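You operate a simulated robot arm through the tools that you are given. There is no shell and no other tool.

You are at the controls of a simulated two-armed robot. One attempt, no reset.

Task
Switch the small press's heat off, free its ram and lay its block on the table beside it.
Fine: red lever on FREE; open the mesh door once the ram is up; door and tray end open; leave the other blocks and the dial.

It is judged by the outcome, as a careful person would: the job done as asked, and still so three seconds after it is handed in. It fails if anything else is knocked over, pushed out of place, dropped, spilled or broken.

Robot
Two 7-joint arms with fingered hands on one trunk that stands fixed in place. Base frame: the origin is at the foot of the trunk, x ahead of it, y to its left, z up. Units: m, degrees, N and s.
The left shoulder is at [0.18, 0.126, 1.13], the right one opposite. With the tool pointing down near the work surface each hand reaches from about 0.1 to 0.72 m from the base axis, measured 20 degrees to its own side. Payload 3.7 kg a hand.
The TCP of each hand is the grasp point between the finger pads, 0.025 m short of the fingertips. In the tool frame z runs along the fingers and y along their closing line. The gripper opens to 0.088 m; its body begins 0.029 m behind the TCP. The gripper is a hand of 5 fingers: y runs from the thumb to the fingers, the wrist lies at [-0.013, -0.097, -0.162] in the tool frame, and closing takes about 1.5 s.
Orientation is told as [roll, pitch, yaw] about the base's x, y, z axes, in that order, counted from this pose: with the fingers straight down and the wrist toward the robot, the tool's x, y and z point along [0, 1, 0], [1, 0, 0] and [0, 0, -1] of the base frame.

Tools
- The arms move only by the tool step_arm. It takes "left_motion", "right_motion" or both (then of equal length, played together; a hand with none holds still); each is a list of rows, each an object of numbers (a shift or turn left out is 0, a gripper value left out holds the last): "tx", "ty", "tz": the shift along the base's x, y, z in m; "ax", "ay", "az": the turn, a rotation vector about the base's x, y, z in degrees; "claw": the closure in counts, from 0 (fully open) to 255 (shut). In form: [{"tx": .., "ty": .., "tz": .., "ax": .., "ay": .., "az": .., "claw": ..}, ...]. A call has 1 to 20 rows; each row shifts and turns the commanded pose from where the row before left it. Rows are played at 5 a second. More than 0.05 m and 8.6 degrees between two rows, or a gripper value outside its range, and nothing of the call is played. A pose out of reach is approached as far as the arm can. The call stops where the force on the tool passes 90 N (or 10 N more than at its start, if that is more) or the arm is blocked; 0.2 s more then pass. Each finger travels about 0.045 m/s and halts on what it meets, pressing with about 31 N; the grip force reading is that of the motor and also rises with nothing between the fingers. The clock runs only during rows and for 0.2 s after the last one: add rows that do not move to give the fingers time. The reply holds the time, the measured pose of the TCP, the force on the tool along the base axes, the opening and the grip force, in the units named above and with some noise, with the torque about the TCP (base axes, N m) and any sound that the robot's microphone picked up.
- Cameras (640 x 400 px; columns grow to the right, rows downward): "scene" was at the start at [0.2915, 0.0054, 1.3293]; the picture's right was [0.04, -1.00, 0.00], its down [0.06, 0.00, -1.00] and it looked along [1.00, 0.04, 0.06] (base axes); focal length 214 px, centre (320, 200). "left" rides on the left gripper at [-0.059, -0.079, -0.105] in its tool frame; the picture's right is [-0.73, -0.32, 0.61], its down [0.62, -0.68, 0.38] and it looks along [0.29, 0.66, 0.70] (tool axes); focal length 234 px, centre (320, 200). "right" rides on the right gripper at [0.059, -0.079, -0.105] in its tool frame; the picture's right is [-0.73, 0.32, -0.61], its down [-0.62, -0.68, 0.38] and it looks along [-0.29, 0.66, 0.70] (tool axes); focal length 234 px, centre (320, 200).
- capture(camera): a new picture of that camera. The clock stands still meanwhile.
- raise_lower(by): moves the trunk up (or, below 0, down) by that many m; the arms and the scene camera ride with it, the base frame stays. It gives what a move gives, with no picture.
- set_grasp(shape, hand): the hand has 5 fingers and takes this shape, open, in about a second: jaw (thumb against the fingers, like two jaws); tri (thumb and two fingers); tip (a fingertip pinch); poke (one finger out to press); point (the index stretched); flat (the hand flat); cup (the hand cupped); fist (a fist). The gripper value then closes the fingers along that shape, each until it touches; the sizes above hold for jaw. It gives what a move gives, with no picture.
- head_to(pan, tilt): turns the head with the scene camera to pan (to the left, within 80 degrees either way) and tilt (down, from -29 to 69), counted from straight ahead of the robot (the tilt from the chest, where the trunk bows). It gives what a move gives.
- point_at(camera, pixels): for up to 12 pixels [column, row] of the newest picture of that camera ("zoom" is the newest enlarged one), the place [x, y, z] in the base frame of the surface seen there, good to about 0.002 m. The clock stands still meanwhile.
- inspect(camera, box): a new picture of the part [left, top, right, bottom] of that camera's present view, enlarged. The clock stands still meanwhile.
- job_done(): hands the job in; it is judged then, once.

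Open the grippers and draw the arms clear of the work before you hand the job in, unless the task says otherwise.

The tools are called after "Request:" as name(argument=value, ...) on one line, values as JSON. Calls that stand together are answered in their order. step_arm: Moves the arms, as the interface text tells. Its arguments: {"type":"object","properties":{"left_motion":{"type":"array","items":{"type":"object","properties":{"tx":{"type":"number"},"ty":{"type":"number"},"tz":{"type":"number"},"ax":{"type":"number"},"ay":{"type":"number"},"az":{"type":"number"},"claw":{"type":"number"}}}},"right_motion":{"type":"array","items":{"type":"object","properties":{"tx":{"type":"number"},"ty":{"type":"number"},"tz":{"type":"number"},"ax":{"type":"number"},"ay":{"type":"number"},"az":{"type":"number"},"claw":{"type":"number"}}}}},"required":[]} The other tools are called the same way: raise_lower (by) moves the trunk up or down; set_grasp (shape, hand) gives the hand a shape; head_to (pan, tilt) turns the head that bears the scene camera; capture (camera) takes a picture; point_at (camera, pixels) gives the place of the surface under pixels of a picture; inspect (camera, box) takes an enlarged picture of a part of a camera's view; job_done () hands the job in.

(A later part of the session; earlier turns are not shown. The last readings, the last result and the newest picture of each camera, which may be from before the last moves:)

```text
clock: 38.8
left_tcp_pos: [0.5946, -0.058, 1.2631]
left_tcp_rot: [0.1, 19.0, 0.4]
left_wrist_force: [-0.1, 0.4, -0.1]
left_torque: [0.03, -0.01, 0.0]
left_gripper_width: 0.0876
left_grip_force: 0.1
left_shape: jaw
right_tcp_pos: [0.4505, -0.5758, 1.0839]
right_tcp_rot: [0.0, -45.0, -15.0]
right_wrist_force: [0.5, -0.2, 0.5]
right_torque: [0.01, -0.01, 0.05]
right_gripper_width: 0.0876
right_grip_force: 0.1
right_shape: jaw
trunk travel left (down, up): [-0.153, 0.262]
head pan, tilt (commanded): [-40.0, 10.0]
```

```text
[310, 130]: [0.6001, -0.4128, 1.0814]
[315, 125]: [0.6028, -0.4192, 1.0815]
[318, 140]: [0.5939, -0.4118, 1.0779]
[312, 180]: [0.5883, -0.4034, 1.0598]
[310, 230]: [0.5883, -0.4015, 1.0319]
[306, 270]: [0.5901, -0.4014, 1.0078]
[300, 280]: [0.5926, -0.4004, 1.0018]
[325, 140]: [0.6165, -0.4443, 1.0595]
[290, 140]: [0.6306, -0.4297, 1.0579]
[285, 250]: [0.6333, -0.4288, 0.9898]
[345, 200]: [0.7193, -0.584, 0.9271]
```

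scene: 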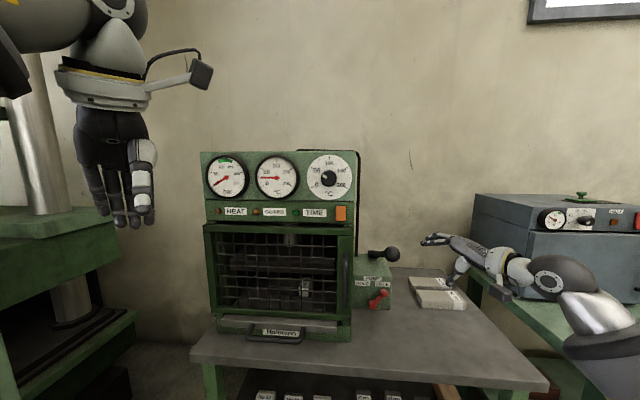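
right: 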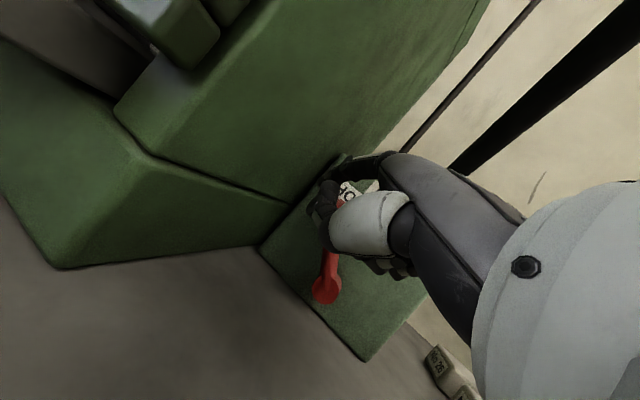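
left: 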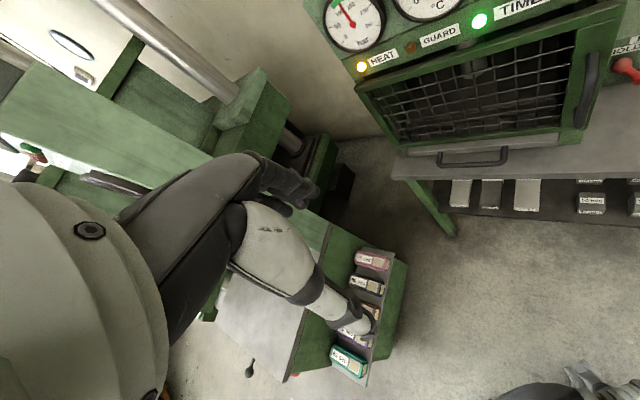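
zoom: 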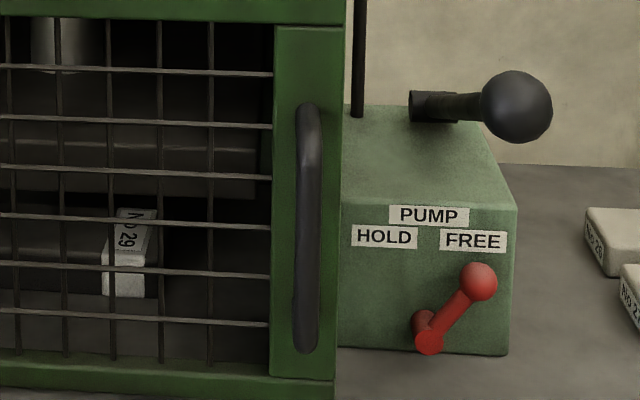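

The handle bar is at about (0.594,-0.407), z 0.965–1.083, and I read "No 29" on the block. I turn the right hand to a handshake pose: fingers level along the press normal, thumb left, fingers right of the vertical bar.

Request:
step_arm(right_motion=[{"ax": -1.94, "ay": -7.25}, {"ax": -1.94, "ay": -7.25}, {"ax": -1.94, "ay": -7.25}, {"ax": -1.94, "ay": -7.25}, {"ax": -1.94, "ay": -7.25}, {"ax": -1.94, "ay": -7.25}, {"az": -7.5}, {"az": -7.5}, {"az": -7.5}, {"az": -7.5}, {}])

Request:
capture(camera="scene")

```text
clock: 41.2
left_tcp_pos: [0.5951, -0.0584, 1.262]
left_tcp_rot: [0.1, 19.0, 0.3]
left_wrist_force: [-0.4, 0.1, 0.5]
left_torque: [0.02, -0.01, 0.03]
left_gripper_width: 0.0878
left_grip_force: 0.0
left_shape: jaw
right_tcp_pos: [0.4496, -0.5772, 1.085]
right_tcp_rot: [153.5, -89.9, 161.6]
right_wrist_force: [-0.4, -0.9, 0.5]
right_torque: [0.01, -0.01, -0.05]
right_gripper_width: 0.0878
right_grip_force: 0.1
right_shape: jaw
trunk travel left (down, up): [-0.153, 0.262]
head pan, tilt (commanded): [-40.0, 10.0]
```

```text
taken
```

scene: 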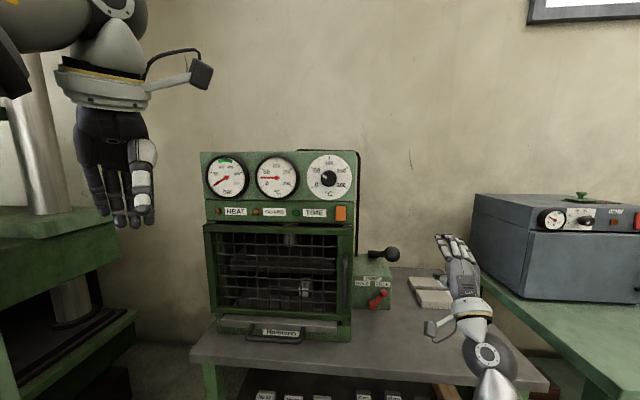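

Pose A is reached in free space right of the pump. I roll the hand 90° so the thumb goes left and the fingers right, drifting a bit toward the front of the press.

Request:
step_arm(right_motion=[{"ax": 5.785, "ay": -5.785}, {"ax": 5.785, "ay": -5.785}, {"ax": 5.785, "ay": -5.785}, {"ax": 5.785, "ay": -5.785}, {"ax": 5.785, "ay": -5.785}, {"ax": 5.785, "ay": -5.785, "ty": 0.01}, {"ax": 5.785, "ay": -5.785, "ty": 0.015}, {"ax": 5.785, "ay": -5.785, "ty": 0.015}, {"ax": 5.785, "ay": -5.785, "ty": 0.015}, {"ax": 5.785, "ay": -5.785, "ty": 0.015}, {"ax": 5.785, "ay": -5.785, "ty": 0.015}, {}])

Request:
capture(camera="scene")

Request:
capture(camera="right")

```text
clock: 43.8
left_tcp_pos: [0.5958, -0.0579, 1.2619]
left_tcp_rot: [0.0, 19.0, 0.4]
left_wrist_force: [0.2, 0.4, 0.6]
left_torque: [0.02, -0.05, -0.01]
left_gripper_width: 0.0878
left_grip_force: 0.0
left_shape: jaw
right_tcp_pos: [0.4516, -0.4924, 1.0838]
right_tcp_rot: [90.0, 0.2, -135.1]
right_wrist_force: [0.3, 0.0, -0.3]
right_torque: [0.0, 0.0, 0.0]
right_gripper_width: 0.0877
right_grip_force: 0.0
right_shape: jaw
trunk travel left (down, up): [-0.153, 0.262]
head pan, tilt (commanded): [-40.0, 10.0]
```

```text
taken
```

scene: 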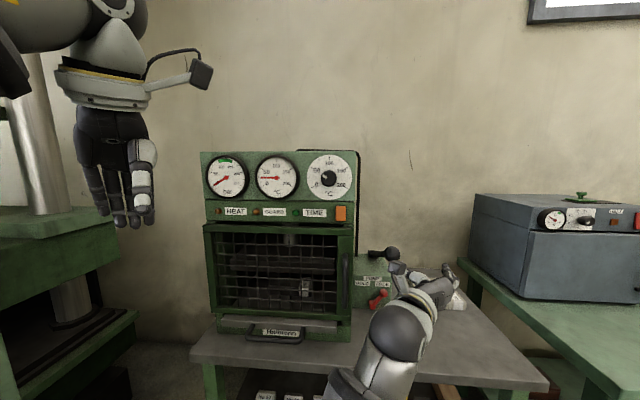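

```text
taken
```

right: 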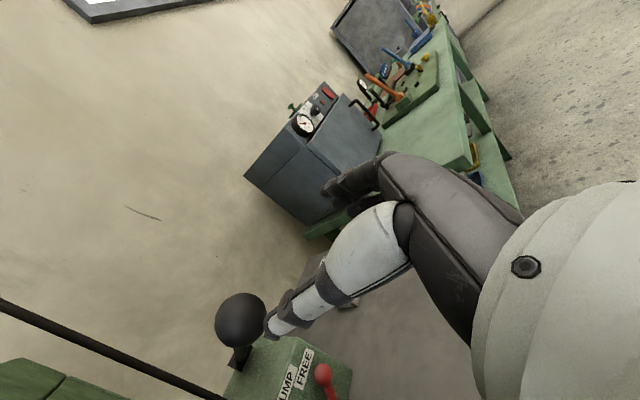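

The pose [90,0,-135] is right. I shift toward the front of the door handle, keeping about 9 cm in front of it.

Request:
step_arm(right_motion=[{"tx": -0.017, "ty": 0.017}, {"tx": -0.0136, "ty": 0.0136, "tz": -0.01}, {"tx": 0.0228, "ty": 0.0228, "tz": -0.01}, {"tx": 0.0228, "ty": 0.0228, "tz": -0.01}, {"tx": 0.0228, "ty": 0.0228, "tz": -0.01}, {"tx": 0.0228, "ty": 0.0228, "tz": -0.01}, {"tx": 0.0228, "ty": 0.0228, "tz": -0.01}, {}])

Request:
capture(camera="scene")

Request:
capture(camera="right")

```text
clock: 45.6
left_tcp_pos: [0.5952, -0.0588, 1.2627]
left_tcp_rot: [0.1, 19.0, 0.3]
left_wrist_force: [-0.7, -0.5, 0.3]
left_torque: [0.04, 0.0, 0.05]
left_gripper_width: 0.0879
left_grip_force: 0.0
left_shape: jaw
right_tcp_pos: [0.5639, -0.3621, 1.014]
right_tcp_rot: [90.0, 0.1, -135.0]
right_wrist_force: [0.3, 0.8, 0.1]
right_torque: [-0.01, -0.01, 0.03]
right_gripper_width: 0.0881
right_grip_force: 0.1
right_shape: jaw
right hand out of reach, approached as far as the arm can: row 1, 2
trunk travel left (down, up): [-0.153, 0.262]
head pan, tilt (commanded): [-40.0, 10.0]
```

```text
taken
```

scene: 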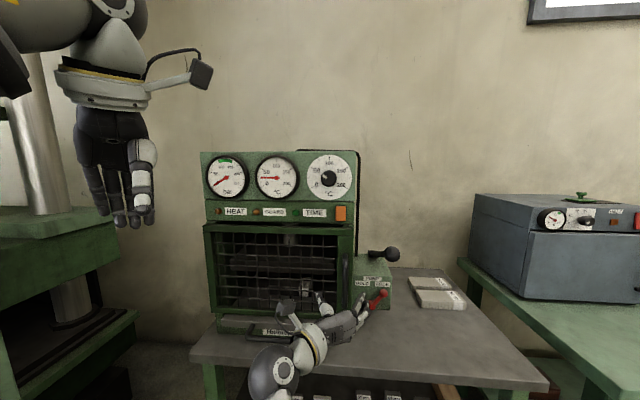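

```text
taken
```

right: 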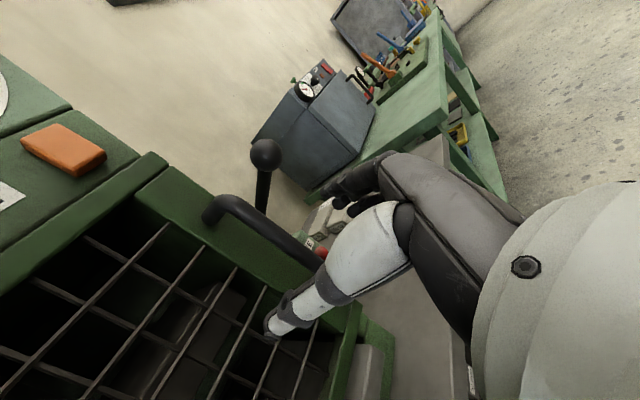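

The bar is between the thumb and fingers in the right camera, with the TCP 1 cm too far left and 5 cm short. I shift right 1 cm and advance.

Request:
step_arm(right_motion=[{"tx": -0.007, "ty": -0.007, "tz": 0.006}, {"tx": 0.011, "ty": -0.011}, {"tx": 0.011, "ty": -0.011}, {"tx": 0.01, "ty": -0.01}, {}])

Request:
capture(camera="right")

Request:
inspect(camera="scene", box=[280, 220, 408, 320])

```text
clock: 46.8
left_tcp_pos: [0.5961, -0.0587, 1.2626]
left_tcp_rot: [0.0, 19.0, 0.4]
left_wrist_force: [-0.4, 0.0, -0.2]
left_torque: [-0.01, -0.02, -0.07]
left_gripper_width: 0.0874
left_grip_force: 0.0
left_shape: jaw
right_tcp_pos: [0.5889, -0.4013, 1.0215]
right_tcp_rot: [89.9, 0.1, -135.0]
right_wrist_force: [-0.5, -0.6, 0.0]
right_torque: [0.05, 0.02, -0.03]
right_gripper_width: 0.0877
right_grip_force: 0.1
right_shape: jaw
trunk travel left (down, up): [-0.153, 0.262]
head pan, tilt (commanded): [-40.0, 10.0]
```

```text
taken
```

right: 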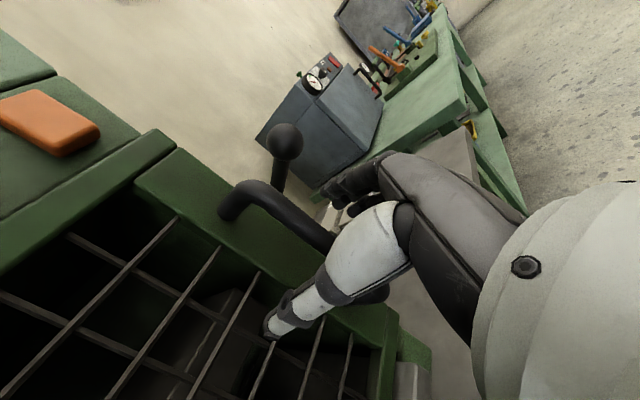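

```text
4.00 times, centred on (344, 270) of scene
```

zoom: 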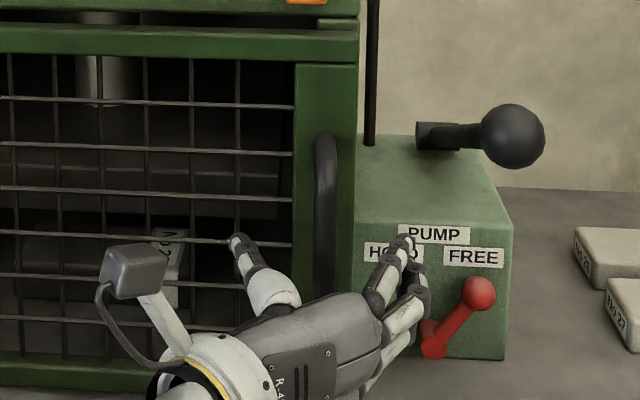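

The bar is centred between thumb and fingers (TCP u=-0.1326). I close the hand on the bar.

Request:
step_arm(right_motion=[{"claw": 120}, {"claw": 180}, {"claw": 230}, {}, {}, {}, {}, {}, {}])

Request:
capture(camera="right")

Request:
inspect(camera="scene", box=[280, 220, 408, 320])

```text
clock: 48.8
left_tcp_pos: [0.5963, -0.0579, 1.2621]
left_tcp_rot: [0.0, 19.0, 0.4]
left_wrist_force: [-0.4, 0.3, 0.1]
left_torque: [-0.01, 0.04, -0.01]
left_gripper_width: 0.0878
left_grip_force: 0.0
left_shape: jaw
right_tcp_pos: [0.5899, -0.4015, 1.0214]
right_tcp_rot: [89.9, 0.0, -134.9]
right_wrist_force: [-0.3, -0.7, 1.1]
right_torque: [0.0, 0.0, -0.01]
right_gripper_width: 0.0086
right_grip_force: 0.0
right_shape: jaw
trunk travel left (down, up): [-0.153, 0.262]
head pan, tilt (commanded): [-40.0, 10.0]
```

```text
taken
```

right: 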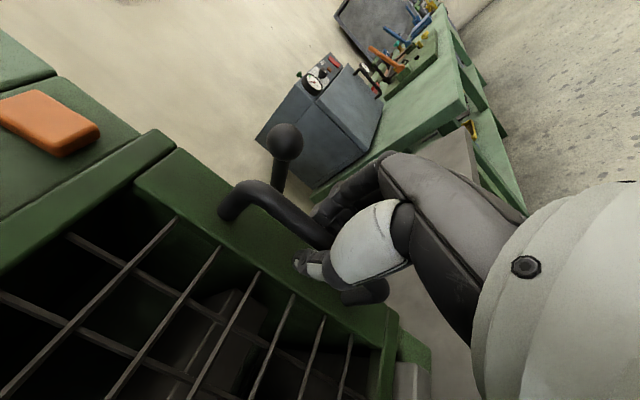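

```text
4.00 times, centred on (344, 270) of scene
```

zoom: 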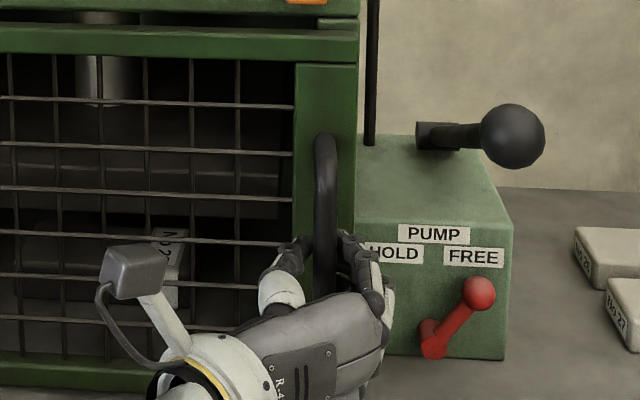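

The reading still follows the command (0.0086, no grip force). I close fully.

Request:
step_arm(right_motion=[{"claw": 255}, {}, {}, {}])

Request:
inspect(camera="right", box=[200, 150, 420, 330])

Request:
inspect(camera="scene", box=[312, 240, 392, 300])

```text
clock: 49.8
left_tcp_pos: [0.5964, -0.0586, 1.2624]
left_tcp_rot: [0.0, 19.0, 0.4]
left_wrist_force: [-0.2, -0.1, 0.2]
left_torque: [-0.02, 0.02, 0.0]
left_gripper_width: 0.0877
left_grip_force: 0.0
left_shape: jaw
right_tcp_pos: [0.5904, -0.4009, 1.0212]
right_tcp_rot: [90.0, 0.1, -135.1]
right_wrist_force: [4.5, 1.4, 0.4]
right_torque: [-0.08, 0.06, 0.02]
right_gripper_width: 0.0047
right_grip_force: 30.6
right_shape: jaw
trunk travel left (down, up): [-0.153, 0.262]
head pan, tilt (commanded): [-40.0, 10.0]
```

```text
2.22 times, centred on (310, 240) of right
```

zoom: 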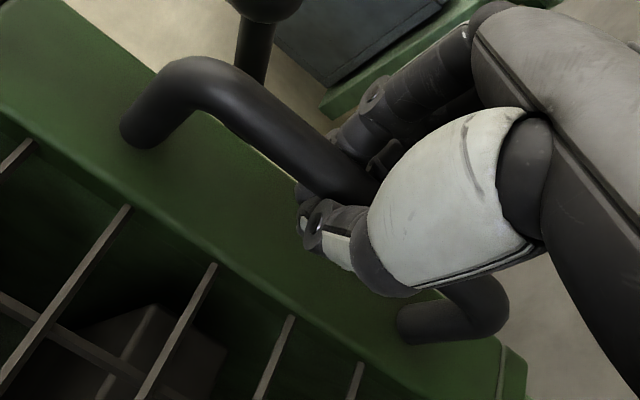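

```text
6.67 times, centred on (352, 270) of scene
```

zoom: 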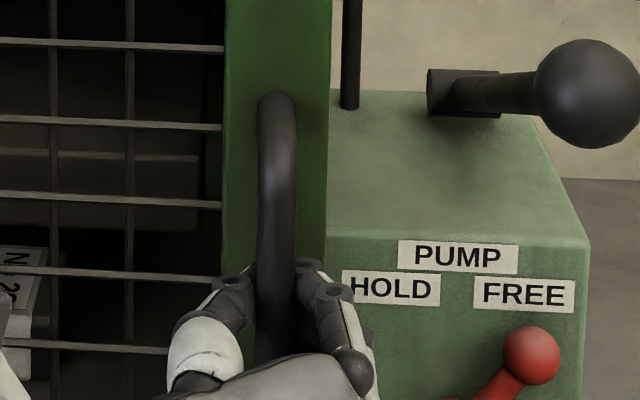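

The fingers are caged around the bar with 31 N grip. I pull along the door's arc (hinge on the left), turning the hand with the door, first about 10°.

Request:
step_arm(right_motion=[{"tx": -0.0092, "ty": 0.0127, "az": -2.5}, {"tx": -0.0092, "ty": 0.0127, "az": -2.5}, {"tx": -0.008, "ty": 0.0135, "az": -2.5}, {"tx": -0.008, "ty": 0.0135, "az": -2.5}, {}])

Request:
capture(camera="scene")

Request:
capture(camera="right")

```text
clock: 51.0
left_tcp_pos: [0.5965, -0.0577, 1.2609]
left_tcp_rot: [0.1, 19.1, 0.4]
left_wrist_force: [-1.0, -0.1, -0.1]
left_torque: [-0.02, 0.01, -0.02]
left_gripper_width: 0.0877
left_grip_force: 0.1
left_shape: jaw
right_tcp_pos: [0.5558, -0.3456, 1.0211]
right_tcp_rot: [90.1, 0.0, -145.1]
right_wrist_force: [10.7, 6.2, 4.2]
right_torque: [-0.1, 0.03, 0.13]
right_gripper_width: 0.0048
right_grip_force: 30.9
right_shape: jaw
trunk travel left (down, up): [-0.153, 0.262]
head pan, tilt (commanded): [-40.0, 10.0]
```

```text
taken
```

scene: 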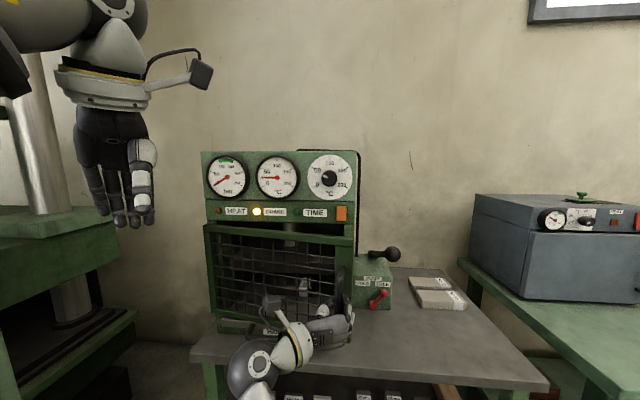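

```text
taken
```

right: 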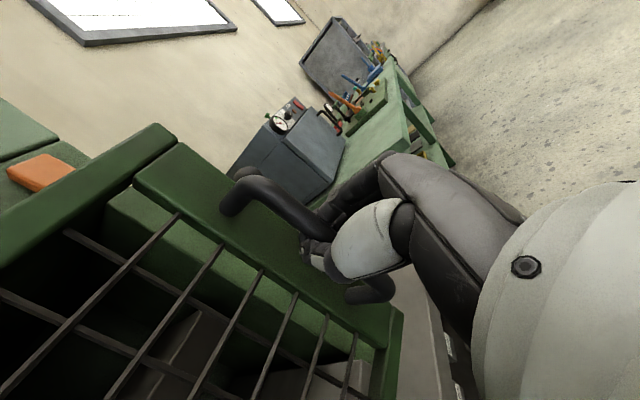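

The door is moving (GUARD lamp lit) with a small sideways force to the left, so I bend the path slightly more left and continue to about 20°.

Request:
step_arm(right_motion=[{"tx": -0.0055, "ty": 0.0155, "az": -2.5}, {"tx": -0.0055, "ty": 0.0155, "az": -2.5}, {"tx": -0.0045, "ty": 0.0157, "az": -2.5}, {"tx": -0.0045, "ty": 0.0157, "az": -2.5}, {}])

Request:
capture(camera="scene")

Request:
capture(camera="right")

```text
clock: 52.2
left_tcp_pos: [0.5947, -0.0574, 1.2632]
left_tcp_rot: [0.0, 19.1, 0.4]
left_wrist_force: [-0.4, 0.6, -0.8]
left_torque: [0.02, -0.01, 0.01]
left_gripper_width: 0.0876
left_grip_force: 0.1
left_shape: jaw
right_tcp_pos: [0.5339, -0.2857, 1.0217]
right_tcp_rot: [89.8, 0.1, -155.1]
right_wrist_force: [-4.2, -1.6, -2.2]
right_torque: [-0.04, 0.16, -0.02]
right_gripper_width: 0.0054
right_grip_force: 31.1
right_shape: jaw
trunk travel left (down, up): [-0.153, 0.262]
head pan, tilt (commanded): [-40.0, 10.0]
```

```text
taken
```

scene: 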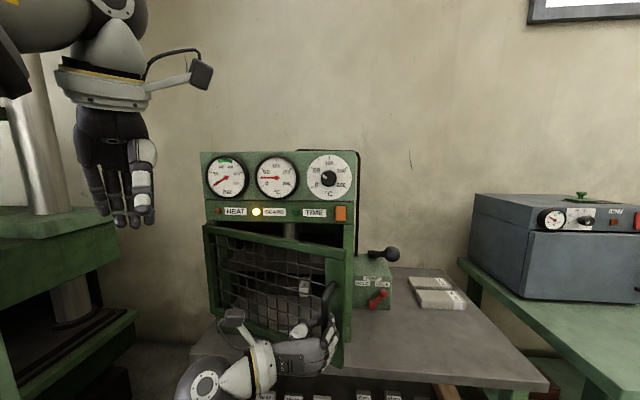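

```text
taken
```

right: 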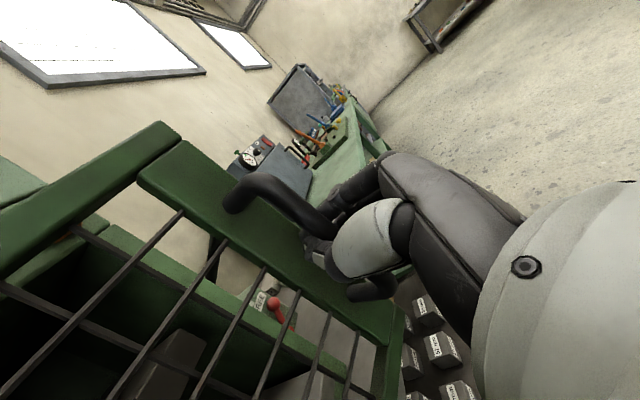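

About 20° open with low force. I continue pulling around the arc to about 45°.

Request:
step_arm(right_motion=[{"tx": -0.0042, "ty": 0.0145, "az": -2.5}, {"tx": -0.0042, "ty": 0.0145, "az": -2.5}, {"tx": -0.0026, "ty": 0.0154, "az": -2.5}, {"tx": -0.0026, "ty": 0.0154, "az": -2.5}, {"tx": -0.0013, "ty": 0.0156, "az": -2.5}, {"tx": -0.0013, "ty": 0.0156, "az": -2.5}, {}])

Request:
capture(camera="scene")

```text
clock: 53.8
left_tcp_pos: [0.5959, -0.0593, 1.2633]
left_tcp_rot: [0.0, 19.1, 0.4]
left_wrist_force: [-0.5, 0.2, 0.3]
left_torque: [-0.01, -0.01, -0.01]
left_gripper_width: 0.0877
left_grip_force: 0.0
left_shape: jaw
right_tcp_pos: [0.5188, -0.2017, 1.0245]
right_tcp_rot: [90.2, 0.0, -169.8]
right_wrist_force: [3.4, -0.3, -0.7]
right_torque: [-0.01, 0.1, 0.03]
right_gripper_width: 0.0046
right_grip_force: 30.6
right_shape: jaw
right hand out of reach, approached as far as the arm can: row 6
trunk travel left (down, up): [-0.153, 0.262]
head pan, tilt (commanded): [-40.0, 10.0]
```

```text
taken
```

scene: 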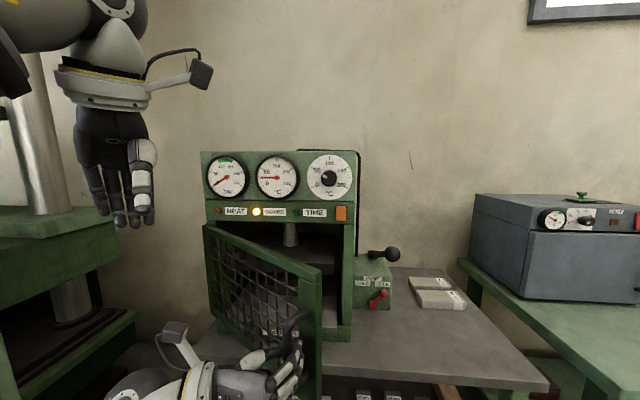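

About 35° open; the hand's turn reached its limit at the last row. I continue the pull without turning the hand further.

Request:
step_arm(right_motion=[{"tx": 0.0, "ty": 0.0155}, {"tx": 0.0003, "ty": 0.0155}, {"tx": 0.0015, "ty": 0.0155}, {"tx": 0.0015, "ty": 0.0155}, {}])

Request:
capture(camera="scene")

```text
clock: 55.0
left_tcp_pos: [0.6, -0.0593, 1.2593]
left_tcp_rot: [0.1, 19.3, 0.3]
left_wrist_force: [-1.1, 1.1, -0.5]
left_torque: [0.03, -0.01, -0.01]
left_gripper_width: 0.0877
left_grip_force: 0.0
left_shape: jaw
right_tcp_pos: [0.5127, -0.1963, 1.0386]
right_tcp_rot: [89.9, -0.3, -169.7]
right_wrist_force: [24.3, 1.1, -18.2]
right_torque: [-0.1, 0.15, -0.14]
right_gripper_width: 0.007
right_grip_force: 30.5
right_shape: jaw
right hand out of reach, approached as far as the arm can: row 1, 2, 3, 4
trunk travel left (down, up): [-0.153, 0.262]
head pan, tilt (commanded): [-40.0, 10.0]
```

```text
taken
```

scene: 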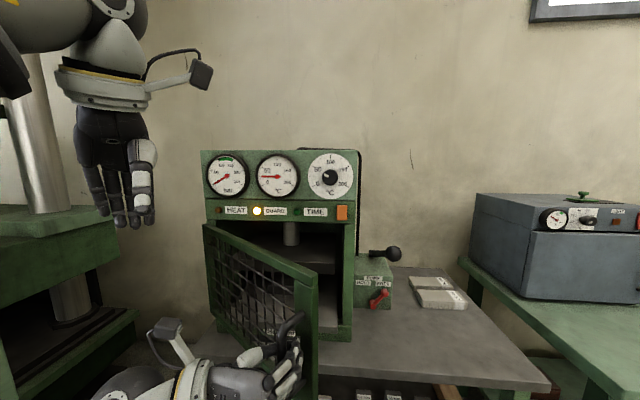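

The arm is at its limit here, and the force rose to 24 N, so I stop pulling. I loosen the grip and turn the hand back a little around the round bar before backing off.

Request:
step_arm(right_motion=[{"claw": 150, "tz": -0.004}, {}, {}, {}, {"az": 5, "tz": -0.005}, {"az": 5, "tz": -0.005}, {"az": 5}, {}])

Request:
capture(camera="scene")

Request:
capture(camera="right")

```text
clock: 56.8
left_tcp_pos: [0.5953, -0.058, 1.2618]
left_tcp_rot: [0.0, 19.0, 0.4]
left_wrist_force: [0.3, -0.2, -0.4]
left_torque: [-0.01, 0.0, 0.01]
left_gripper_width: 0.0877
left_grip_force: 0.0
left_shape: jaw
right_tcp_pos: [0.5083, -0.1962, 1.0276]
right_tcp_rot: [89.9, 0.2, -154.8]
right_wrist_force: [0.5, -0.1, -0.2]
right_torque: [0.03, -0.02, 0.02]
right_gripper_width: 0.036
right_grip_force: 0.1
right_shape: jaw
trunk travel left (down, up): [-0.153, 0.262]
head pan, tilt (commanded): [-40.0, 10.0]
```

```text
taken
```

scene: 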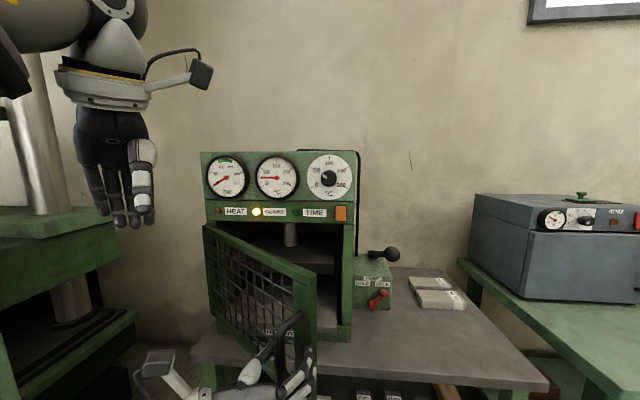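

```text
taken
```

right: 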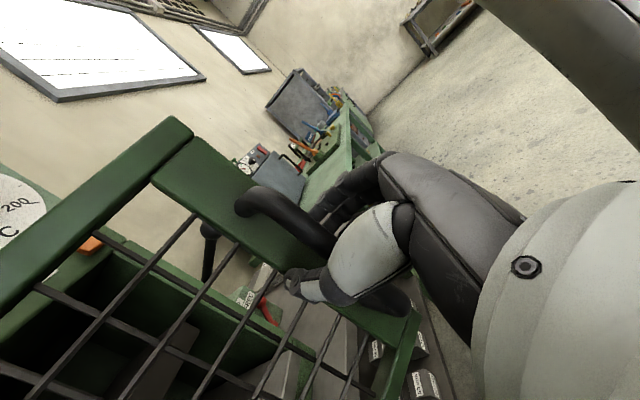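

The hand is loose around the bar at yaw -65 and the door stays at about 36°. I open fully and back off from the handle, turning the wrist back as I go.

Request:
step_arm(right_motion=[{"claw": 0}, {}, {}, {}, {}, {"tx": -0.006, "ty": 0.013, "az": 2}, {"tx": -0.006, "ty": 0.013, "az": 3}, {"tx": -0.007, "ty": 0.013, "az": 3}, {"tx": -0.007, "ty": 0.013, "az": 3}, {}])

Request:
capture(camera="scene")

Request:
capture(camera="right")

```text
clock: 59.0
left_tcp_pos: [0.5953, -0.0587, 1.2624]
left_tcp_rot: [0.0, 19.0, 0.3]
left_wrist_force: [-1.0, 0.3, 0.3]
left_torque: [-0.01, 0.01, -0.03]
left_gripper_width: 0.0877
left_grip_force: 0.0
left_shape: jaw
right_tcp_pos: [0.4824, -0.1437, 1.0264]
right_tcp_rot: [90.1, 0.1, -144.0]
right_wrist_force: [0.0, 0.7, -1.3]
right_torque: [0.0, -0.03, -0.01]
right_gripper_width: 0.0876
right_grip_force: 0.1
right_shape: jaw
trunk travel left (down, up): [-0.153, 0.262]
head pan, tilt (commanded): [-40.0, 10.0]
```

```text
taken
```

scene: 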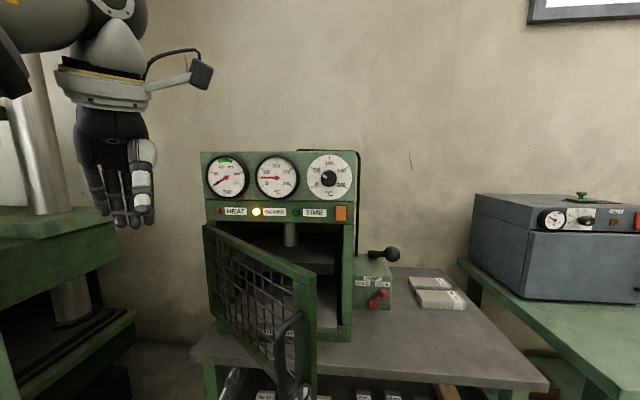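

```text
taken
```

right: 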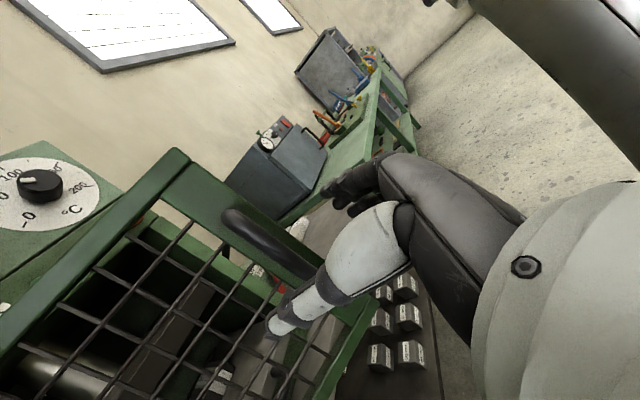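

The right hand is free of the handle. Before turning it, I move the left hand further left, out of the way of the right arm and the door swing.

Request:
step_arm(left_motion=[{"ty": 0.04}, {"ty": 0.04}, {"ty": 0.04}, {"ty": 0.04}, {"ty": 0.04}, {"ty": 0.03}, {}])

Request:
capture(camera="left")

Request:
head_to(pan=-20, tilt=15)

Request:
capture(camera="scene")

```text
clock: 60.6
left_tcp_pos: [0.5975, 0.1705, 1.2606]
left_tcp_rot: [0.1, 18.9, 0.4]
left_wrist_force: [0.3, -0.3, 0.1]
left_torque: [-0.02, -0.02, -0.05]
left_gripper_width: 0.0876
left_grip_force: 0.1
left_shape: jaw
right_tcp_pos: [0.4838, -0.1436, 1.0278]
right_tcp_rot: [90.0, 0.1, -144.1]
right_wrist_force: [0.0, 0.3, 0.2]
right_torque: [0.01, 0.04, -0.02]
right_gripper_width: 0.0877
right_grip_force: 0.0
right_shape: jaw
trunk travel left (down, up): [-0.153, 0.262]
head pan, tilt (commanded): [-40.0, 10.0]
```

```text
taken
```

left: 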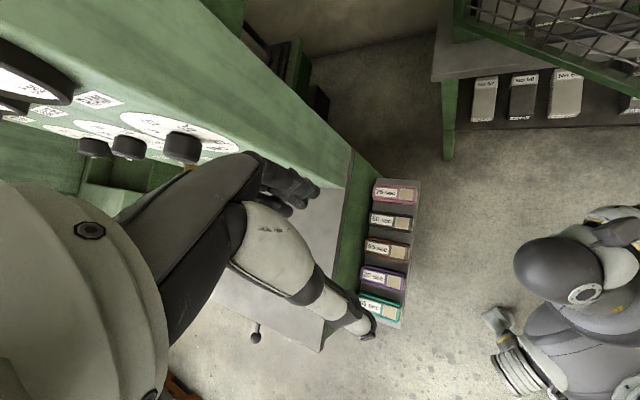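

```text
clock: 61.4
left_tcp_pos: [0.5975, 0.1706, 1.262]
left_tcp_rot: [0.0, 19.0, 0.3]
left_wrist_force: [-0.2, 1.0, -0.2]
left_torque: [-0.03, 0.01, 0.01]
left_gripper_width: 0.0878
left_grip_force: 0.0
left_shape: jaw
right_tcp_pos: [0.4835, -0.1443, 1.0269]
right_tcp_rot: [90.0, 0.1, -144.0]
right_wrist_force: [0.0, -0.2, 0.0]
right_torque: [-0.01, -0.01, -0.01]
right_gripper_width: 0.0875
right_grip_force: 0.0
right_shape: jaw
trunk travel left (down, up): [-0.153, 0.262]
head pan, tilt (commanded): [-20.0, 15.0]
```

```text
taken
```

scene: 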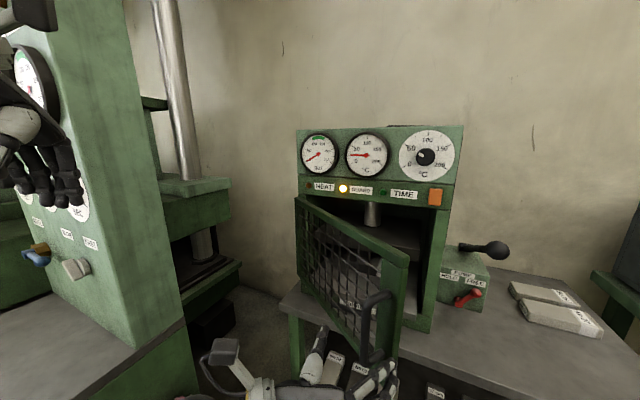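

The left hand is now close in view to the big machine's panel, which must not be touched. I measure how near it is.

Request:
point_at(camera="scene", pixels=[[110, 150], [75, 230], [36, 255], [75, 268], [60, 190], [40, 160], [170, 230], [40, 90], [230, 200], [20, 80]])

Request:
point_at(camera="left", pixels=[[180, 150], [130, 145], [90, 150], [30, 70], [200, 130], [300, 190], [370, 330], [390, 200], [340, 250]])

```text
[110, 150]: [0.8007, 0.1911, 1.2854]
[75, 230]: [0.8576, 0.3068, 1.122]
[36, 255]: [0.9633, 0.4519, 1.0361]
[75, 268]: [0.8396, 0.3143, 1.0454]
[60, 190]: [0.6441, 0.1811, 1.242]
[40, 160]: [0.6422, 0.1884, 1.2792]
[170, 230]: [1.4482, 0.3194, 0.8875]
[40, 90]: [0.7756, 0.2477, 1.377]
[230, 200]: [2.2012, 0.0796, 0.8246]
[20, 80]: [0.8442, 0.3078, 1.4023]
```

```text
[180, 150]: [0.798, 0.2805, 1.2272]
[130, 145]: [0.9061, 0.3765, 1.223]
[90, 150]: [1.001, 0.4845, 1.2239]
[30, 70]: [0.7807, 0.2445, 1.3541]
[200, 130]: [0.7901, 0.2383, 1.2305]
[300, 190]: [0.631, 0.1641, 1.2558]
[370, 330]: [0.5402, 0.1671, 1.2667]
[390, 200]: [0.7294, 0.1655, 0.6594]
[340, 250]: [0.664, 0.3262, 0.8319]
```

The left hand is about 17 cm from the nearest panel part, so it's safe there. Now I lift the right hand above the door's top height.

Request:
step_arm(right_motion=[{"tz": 0.035}, {"tz": 0.035}, {"tz": 0.035}, {"tz": 0.035}, {"tz": 0.035}, {}])

Request:
capture(camera="scene")

```text
clock: 62.8
left_tcp_pos: [0.598, 0.1703, 1.2617]
left_tcp_rot: [0.0, 19.1, 0.4]
left_wrist_force: [0.4, -0.4, 0.1]
left_torque: [0.03, 0.02, 0.0]
left_gripper_width: 0.0875
left_grip_force: 0.1
left_shape: jaw
right_tcp_pos: [0.4821, -0.1439, 1.2009]
right_tcp_rot: [89.8, 0.0, -144.0]
right_wrist_force: [-0.4, 0.5, -0.2]
right_torque: [0.02, 0.03, -0.03]
right_gripper_width: 0.0876
right_grip_force: 0.0
right_shape: jaw
trunk travel left (down, up): [-0.153, 0.262]
head pan, tilt (commanded): [-20.0, 15.0]
```

```text
taken
```

scene: 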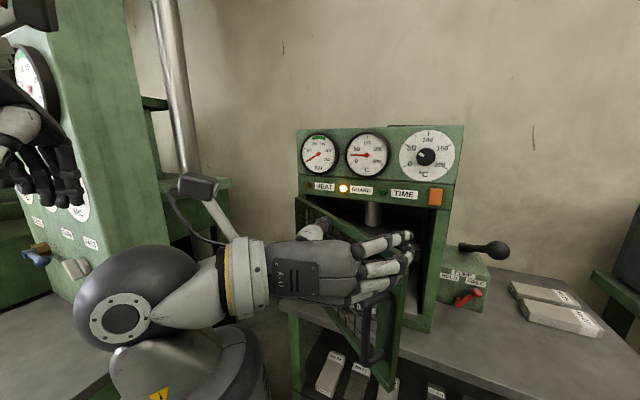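

The hand is clear above the door. I rotate it to point straight down while shifting right, toward the inner side of the door.

Request:
step_arm(right_motion=[{"ax": 1.021, "ay": 6.453, "az": 4.619, "tz": 0.006, "ty": -0.008}, {"ax": 1.021, "ay": 6.453, "az": 4.619, "tz": 0.006, "ty": -0.008}, {"ax": 1.021, "ay": 6.453, "az": 4.619, "tz": 0.006, "ty": -0.01}, {"ax": 1.021, "ay": 6.453, "az": 4.619, "tz": 0.006, "ty": -0.01}, {"ax": 1.021, "ay": 6.453, "az": 4.619, "tz": 0.006, "ty": -0.01}, {"ax": 1.021, "ay": 6.453, "az": 4.619, "ty": -0.01}, {"ax": 1.021, "ay": 6.453, "az": 4.619, "ty": -0.01}, {"ax": 1.021, "ay": 6.453, "az": 4.619, "ty": -0.01}, {"ax": 1.021, "ay": 6.453, "az": 4.619, "ty": -0.01}, {"ax": 1.021, "ay": 6.453, "az": 4.619, "ty": -0.01, "tx": 0.005}, {"ax": 1.021, "ay": 6.453, "az": 4.619, "ty": -0.01, "tx": 0.005}, {"ax": 1.021, "ay": 6.453, "az": 4.619, "ty": -0.01, "tx": 0.005}, {"ax": 1.021, "ay": 6.453, "az": 4.619, "ty": -0.01, "tx": 0.005}, {"ax": 1.021, "ay": 6.453, "az": 4.619, "ty": -0.01, "tx": 0.005}, {"ax": 1.021, "ay": 6.453, "az": 4.619, "ty": -0.01, "tx": 0.005}, {"claw": 255}, {}])

Request:
capture(camera="scene")

```text
clock: 66.4
left_tcp_pos: [0.5973, 0.1709, 1.2626]
left_tcp_rot: [0.0, 19.0, 0.4]
left_wrist_force: [0.1, 0.2, -0.2]
left_torque: [0.0, -0.02, -0.01]
left_gripper_width: 0.0876
left_grip_force: 0.1
left_shape: jaw
right_tcp_pos: [0.5231, -0.3209, 1.2277]
right_tcp_rot: [0.0, 0.0, -54.0]
right_wrist_force: [0.3, -0.3, 0.1]
right_torque: [-0.01, 0.0, -0.01]
right_gripper_width: 0.0355
right_grip_force: 0.1
right_shape: jaw
right hand out of reach, approached as far as the arm can: row 10, 11, 12, 13
trunk travel left (down, up): [-0.153, 0.262]
head pan, tilt (commanded): [-20.0, 15.0]
```

```text
taken
```

scene: 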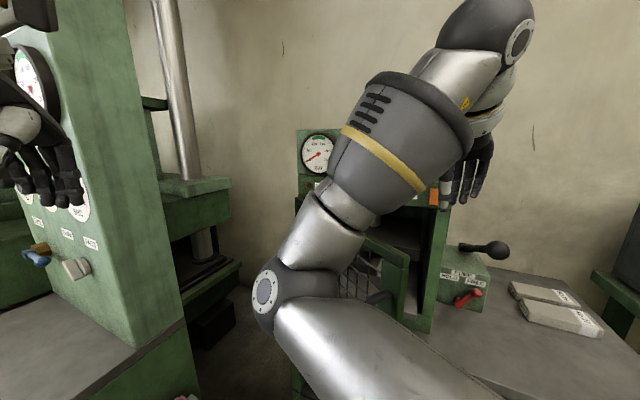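

The hand points down at (0.523,-0.321,1.228), but the elbow and forearm stand near the door in this view. I measure them.

Request:
point_at(camera="scene", pixels=[[265, 295], [300, 250], [330, 200], [390, 120], [450, 80], [330, 330], [400, 360], [380, 295], [400, 260], [470, 180]])

Request:
capture(camera="right")

```text
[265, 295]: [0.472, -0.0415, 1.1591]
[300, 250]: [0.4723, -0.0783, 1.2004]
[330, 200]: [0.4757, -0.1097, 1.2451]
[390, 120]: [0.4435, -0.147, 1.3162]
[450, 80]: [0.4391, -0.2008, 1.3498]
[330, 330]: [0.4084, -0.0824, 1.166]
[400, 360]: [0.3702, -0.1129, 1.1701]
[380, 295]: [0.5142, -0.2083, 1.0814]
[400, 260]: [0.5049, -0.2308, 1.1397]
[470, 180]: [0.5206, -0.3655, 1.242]
```

```text
taken
```

right: 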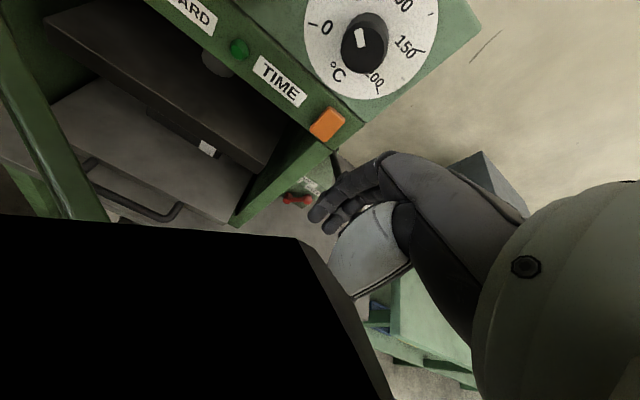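

The elbow sits at about (0.47,-0.04,1.16), which could meet the door edge as it swings. I turn the hand's yaw toward 0 to see whether the elbow moves to a better place.

Request:
step_arm(right_motion=[{"az": 8, "tx": 0.003}, {"az": 8, "tx": 0.003}, {"az": 8, "tx": 0.003}, {"az": 8}, {"az": 8}, {"az": 8}, {"az": 6}, {}])

Request:
capture(camera="scene")

Request:
capture(camera="right")

```text
clock: 68.2
left_tcp_pos: [0.5981, 0.1701, 1.2622]
left_tcp_rot: [0.0, 19.1, 0.3]
left_wrist_force: [-0.2, 0.4, 0.6]
left_torque: [-0.03, 0.04, -0.03]
left_gripper_width: 0.0876
left_grip_force: 0.0
left_shape: jaw
right_tcp_pos: [0.5404, -0.3484, 1.2312]
right_tcp_rot: [0.0, 0.0, 0.1]
right_wrist_force: [-0.2, 0.0, 0.3]
right_torque: [0.01, 0.02, -0.04]
right_gripper_width: 0.0
right_grip_force: 31.4
right_shape: jaw
right hand out of reach, approached as far as the arm can: row 1, 2, 3, 4, 5
trunk travel left (down, up): [-0.153, 0.262]
head pan, tilt (commanded): [-20.0, 15.0]
```

```text
taken
```

scene: 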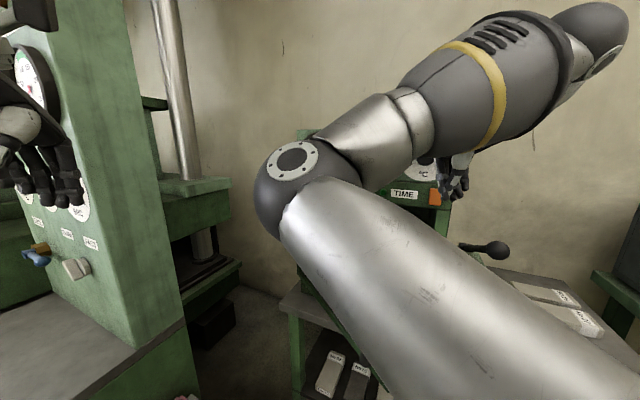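

```text
taken
```

right: 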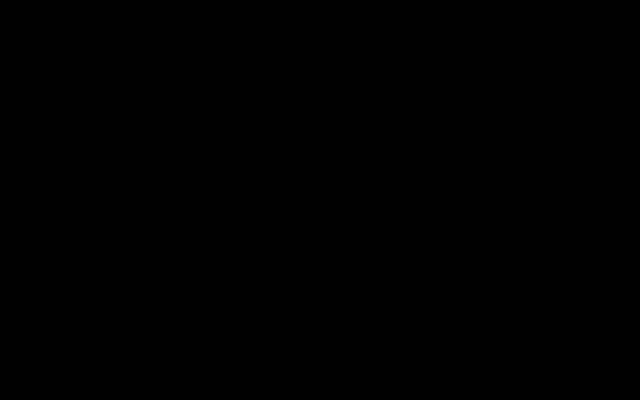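

The right elbow has folded inward to the left, which is bad for pushing the door. I'll use the left hand for pushing instead; first I move the right hand out to the right and look at how its elbow settles.

Request:
step_arm(right_motion=[{"ty": -0.03, "tz": 0.01}, {"ty": -0.03, "tz": 0.01}, {"ty": -0.03, "tz": 0.01}, {"ty": -0.03, "tz": 0.01}, {"ty": -0.03, "tz": 0.01}, {"ty": -0.03, "tz": 0.01}, {"ty": -0.03}, {}])

Request:
capture(camera="scene")

```text
clock: 70.0
left_tcp_pos: [0.598, 0.1709, 1.2618]
left_tcp_rot: [0.0, 19.0, 0.3]
left_wrist_force: [0.7, 0.6, 0.2]
left_torque: [-0.02, 0.0, 0.01]
left_gripper_width: 0.0876
left_grip_force: 0.1
left_shape: jaw
right_tcp_pos: [0.5377, -0.5566, 1.2916]
right_tcp_rot: [-0.1, -0.1, 0.0]
right_wrist_force: [-1.0, 0.4, -0.4]
right_torque: [0.02, -0.02, -0.01]
right_gripper_width: 0.0
right_grip_force: 30.5
right_shape: jaw
trunk travel left (down, up): [-0.153, 0.262]
head pan, tilt (commanded): [-20.0, 15.0]
```

```text
taken
```

scene: 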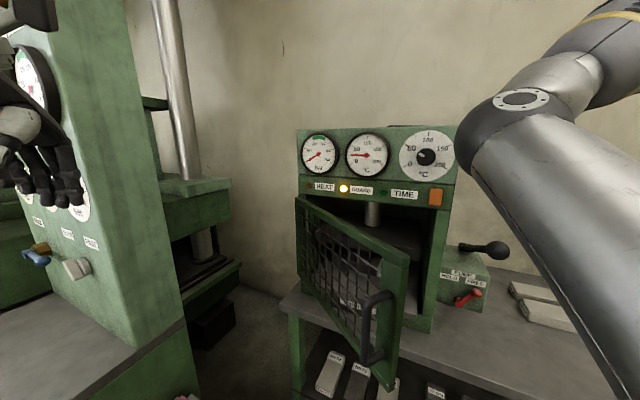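

The view is clear again. I check where the right elbow is and measure the door's current edge and handle.

Request:
point_at(camera="scene", pixels=[[500, 110], [560, 70], [540, 160], [400, 255], [393, 320], [388, 380], [300, 200], [365, 340], [385, 295], [345, 225], [320, 330], [425, 325]])

```text
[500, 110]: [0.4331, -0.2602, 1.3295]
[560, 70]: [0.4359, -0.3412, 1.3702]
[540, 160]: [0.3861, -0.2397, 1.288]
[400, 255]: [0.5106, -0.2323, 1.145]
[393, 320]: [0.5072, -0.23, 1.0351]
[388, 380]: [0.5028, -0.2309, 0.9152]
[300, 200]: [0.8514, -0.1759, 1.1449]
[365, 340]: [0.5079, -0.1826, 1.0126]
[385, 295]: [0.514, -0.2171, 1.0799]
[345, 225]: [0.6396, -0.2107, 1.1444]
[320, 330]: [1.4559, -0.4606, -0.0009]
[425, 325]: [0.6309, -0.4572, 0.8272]
```

The door is at about 36° with its free edge at (0.51,-0.23), top z≈1.145. I draw the right hand back to the right so its elbow clears the left hand's path.

Request:
step_arm(right_motion=[{"tx": -0.03, "ty": -0.01, "claw": 0}, {"tx": -0.03, "ty": -0.01}, {"tx": -0.03, "ty": -0.01}, {"tx": -0.03, "ty": -0.01}, {"tx": -0.02, "ty": -0.01}, {}])

Request:
capture(camera="scene")

```text
clock: 71.4
left_tcp_pos: [0.5982, 0.1706, 1.262]
left_tcp_rot: [0.0, 19.1, 0.4]
left_wrist_force: [-0.2, -0.2, -0.7]
left_torque: [0.01, -0.01, 0.02]
left_gripper_width: 0.0877
left_grip_force: 0.1
left_shape: jaw
right_tcp_pos: [0.3995, -0.6085, 1.2908]
right_tcp_rot: [0.0, 0.0, -0.1]
right_wrist_force: [1.0, -0.4, 0.2]
right_torque: [0.0, 0.04, 0.0]
right_gripper_width: 0.0878
right_grip_force: 0.1
right_shape: jaw
trunk travel left (down, up): [-0.153, 0.262]
head pan, tilt (commanded): [-20.0, 15.0]
```

```text
taken
```

scene: 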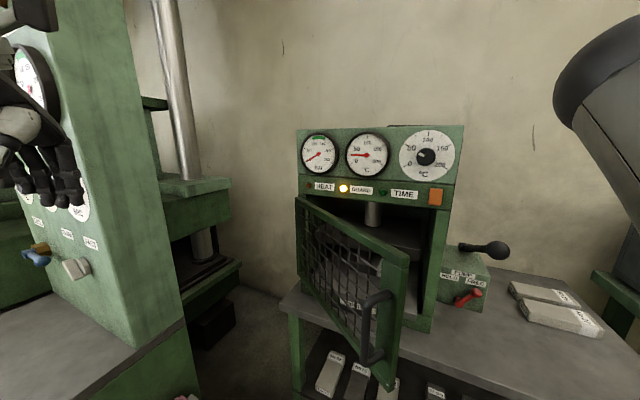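

The way is clear. I bring the left hand across above the door at z≈1.2 (keeping its wrist away from the head), turning it to point straight down with yaw -30.

Request:
step_arm(left_motion=[{"ty": -0.035, "ay": -6.33, "claw": 255}, {"ty": -0.035, "ay": -6.33}, {"ty": -0.035, "ay": -6.33}, {"ty": -0.035, "az": -7.5, "tz": -0.005}, {"ty": -0.035, "az": -7.5, "tz": -0.01}, {"ty": -0.035, "az": -7.5, "tz": -0.01}, {"ty": -0.035, "az": -7.5, "tz": -0.01}, {}])

Request:
capture(camera="scene")

Request:
capture(camera="left")

```text
clock: 73.2
left_tcp_pos: [0.5969, -0.0735, 1.2268]
left_tcp_rot: [0.0, 0.1, -29.7]
left_wrist_force: [0.5, 0.3, 0.0]
left_torque: [0.01, 0.0, 0.02]
left_gripper_width: 0.0
left_grip_force: 30.9
left_shape: jaw
right_tcp_pos: [0.399, -0.6084, 1.2899]
right_tcp_rot: [-0.1, -0.2, -0.1]
right_wrist_force: [0.3, 0.6, 0.7]
right_torque: [-0.01, 0.01, 0.01]
right_gripper_width: 0.0878
right_grip_force: 0.0
right_shape: jaw
trunk travel left (down, up): [-0.153, 0.262]
head pan, tilt (commanded): [-20.0, 15.0]
```

```text
taken
```

scene: 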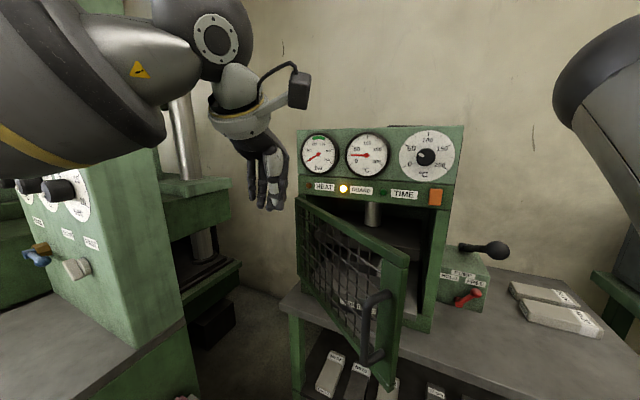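

```text
taken
```

left: 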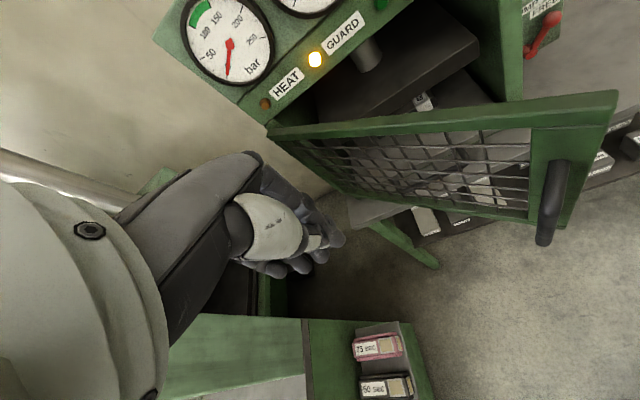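

The left hand is at (0.597,-0.074,1.227), above the door's height. I carry on over the door's top rim to its inner side.

Request:
step_arm(left_motion=[{"ty": -0.04, "tz": -0.002}, {"ty": -0.04, "tz": -0.002}, {"ty": -0.04, "tx": -0.004}, {"ty": -0.04, "tx": -0.004}, {"ty": -0.04, "tx": -0.004}, {"ty": -0.045, "tx": -0.004}, {}])

Request:
capture(camera="scene")

Request:
capture(camera="left")

```text
clock: 74.8
left_tcp_pos: [0.5831, -0.3069, 1.2191]
left_tcp_rot: [-0.5, 0.6, -29.4]
left_wrist_force: [-0.9, 0.6, 0.1]
left_torque: [0.03, -0.02, 0.01]
left_gripper_width: 0.0
left_grip_force: 31.0
left_shape: jaw
left hand out of reach, approached as far as the arm can: row 6
right_tcp_pos: [0.3989, -0.6093, 1.2895]
right_tcp_rot: [-0.1, 0.0, -0.2]
right_wrist_force: [-0.8, 0.7, 0.4]
right_torque: [-0.02, -0.02, 0.0]
right_gripper_width: 0.0877
right_grip_force: 0.1
right_shape: jaw
trunk travel left (down, up): [-0.153, 0.262]
head pan, tilt (commanded): [-20.0, 15.0]
```

```text
taken
```

scene: 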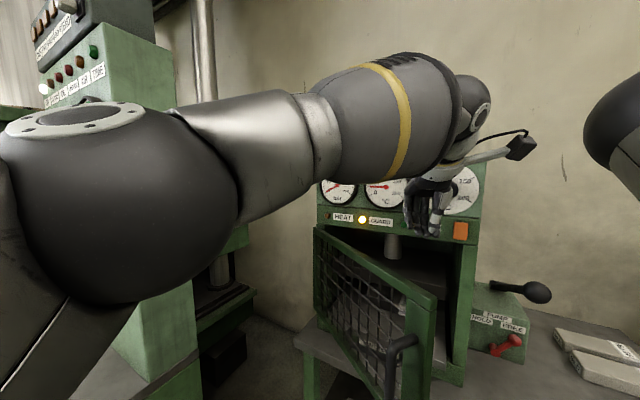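

```text
taken
```

left: 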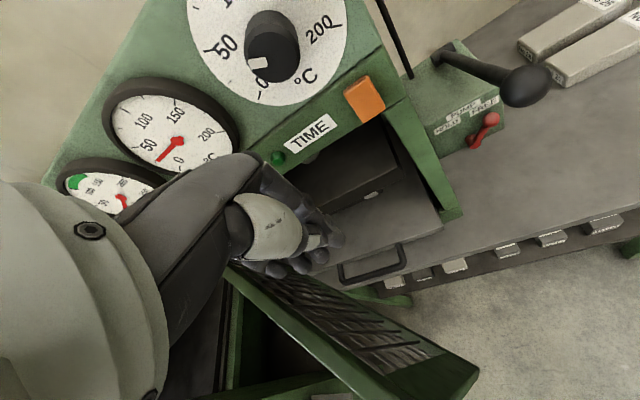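

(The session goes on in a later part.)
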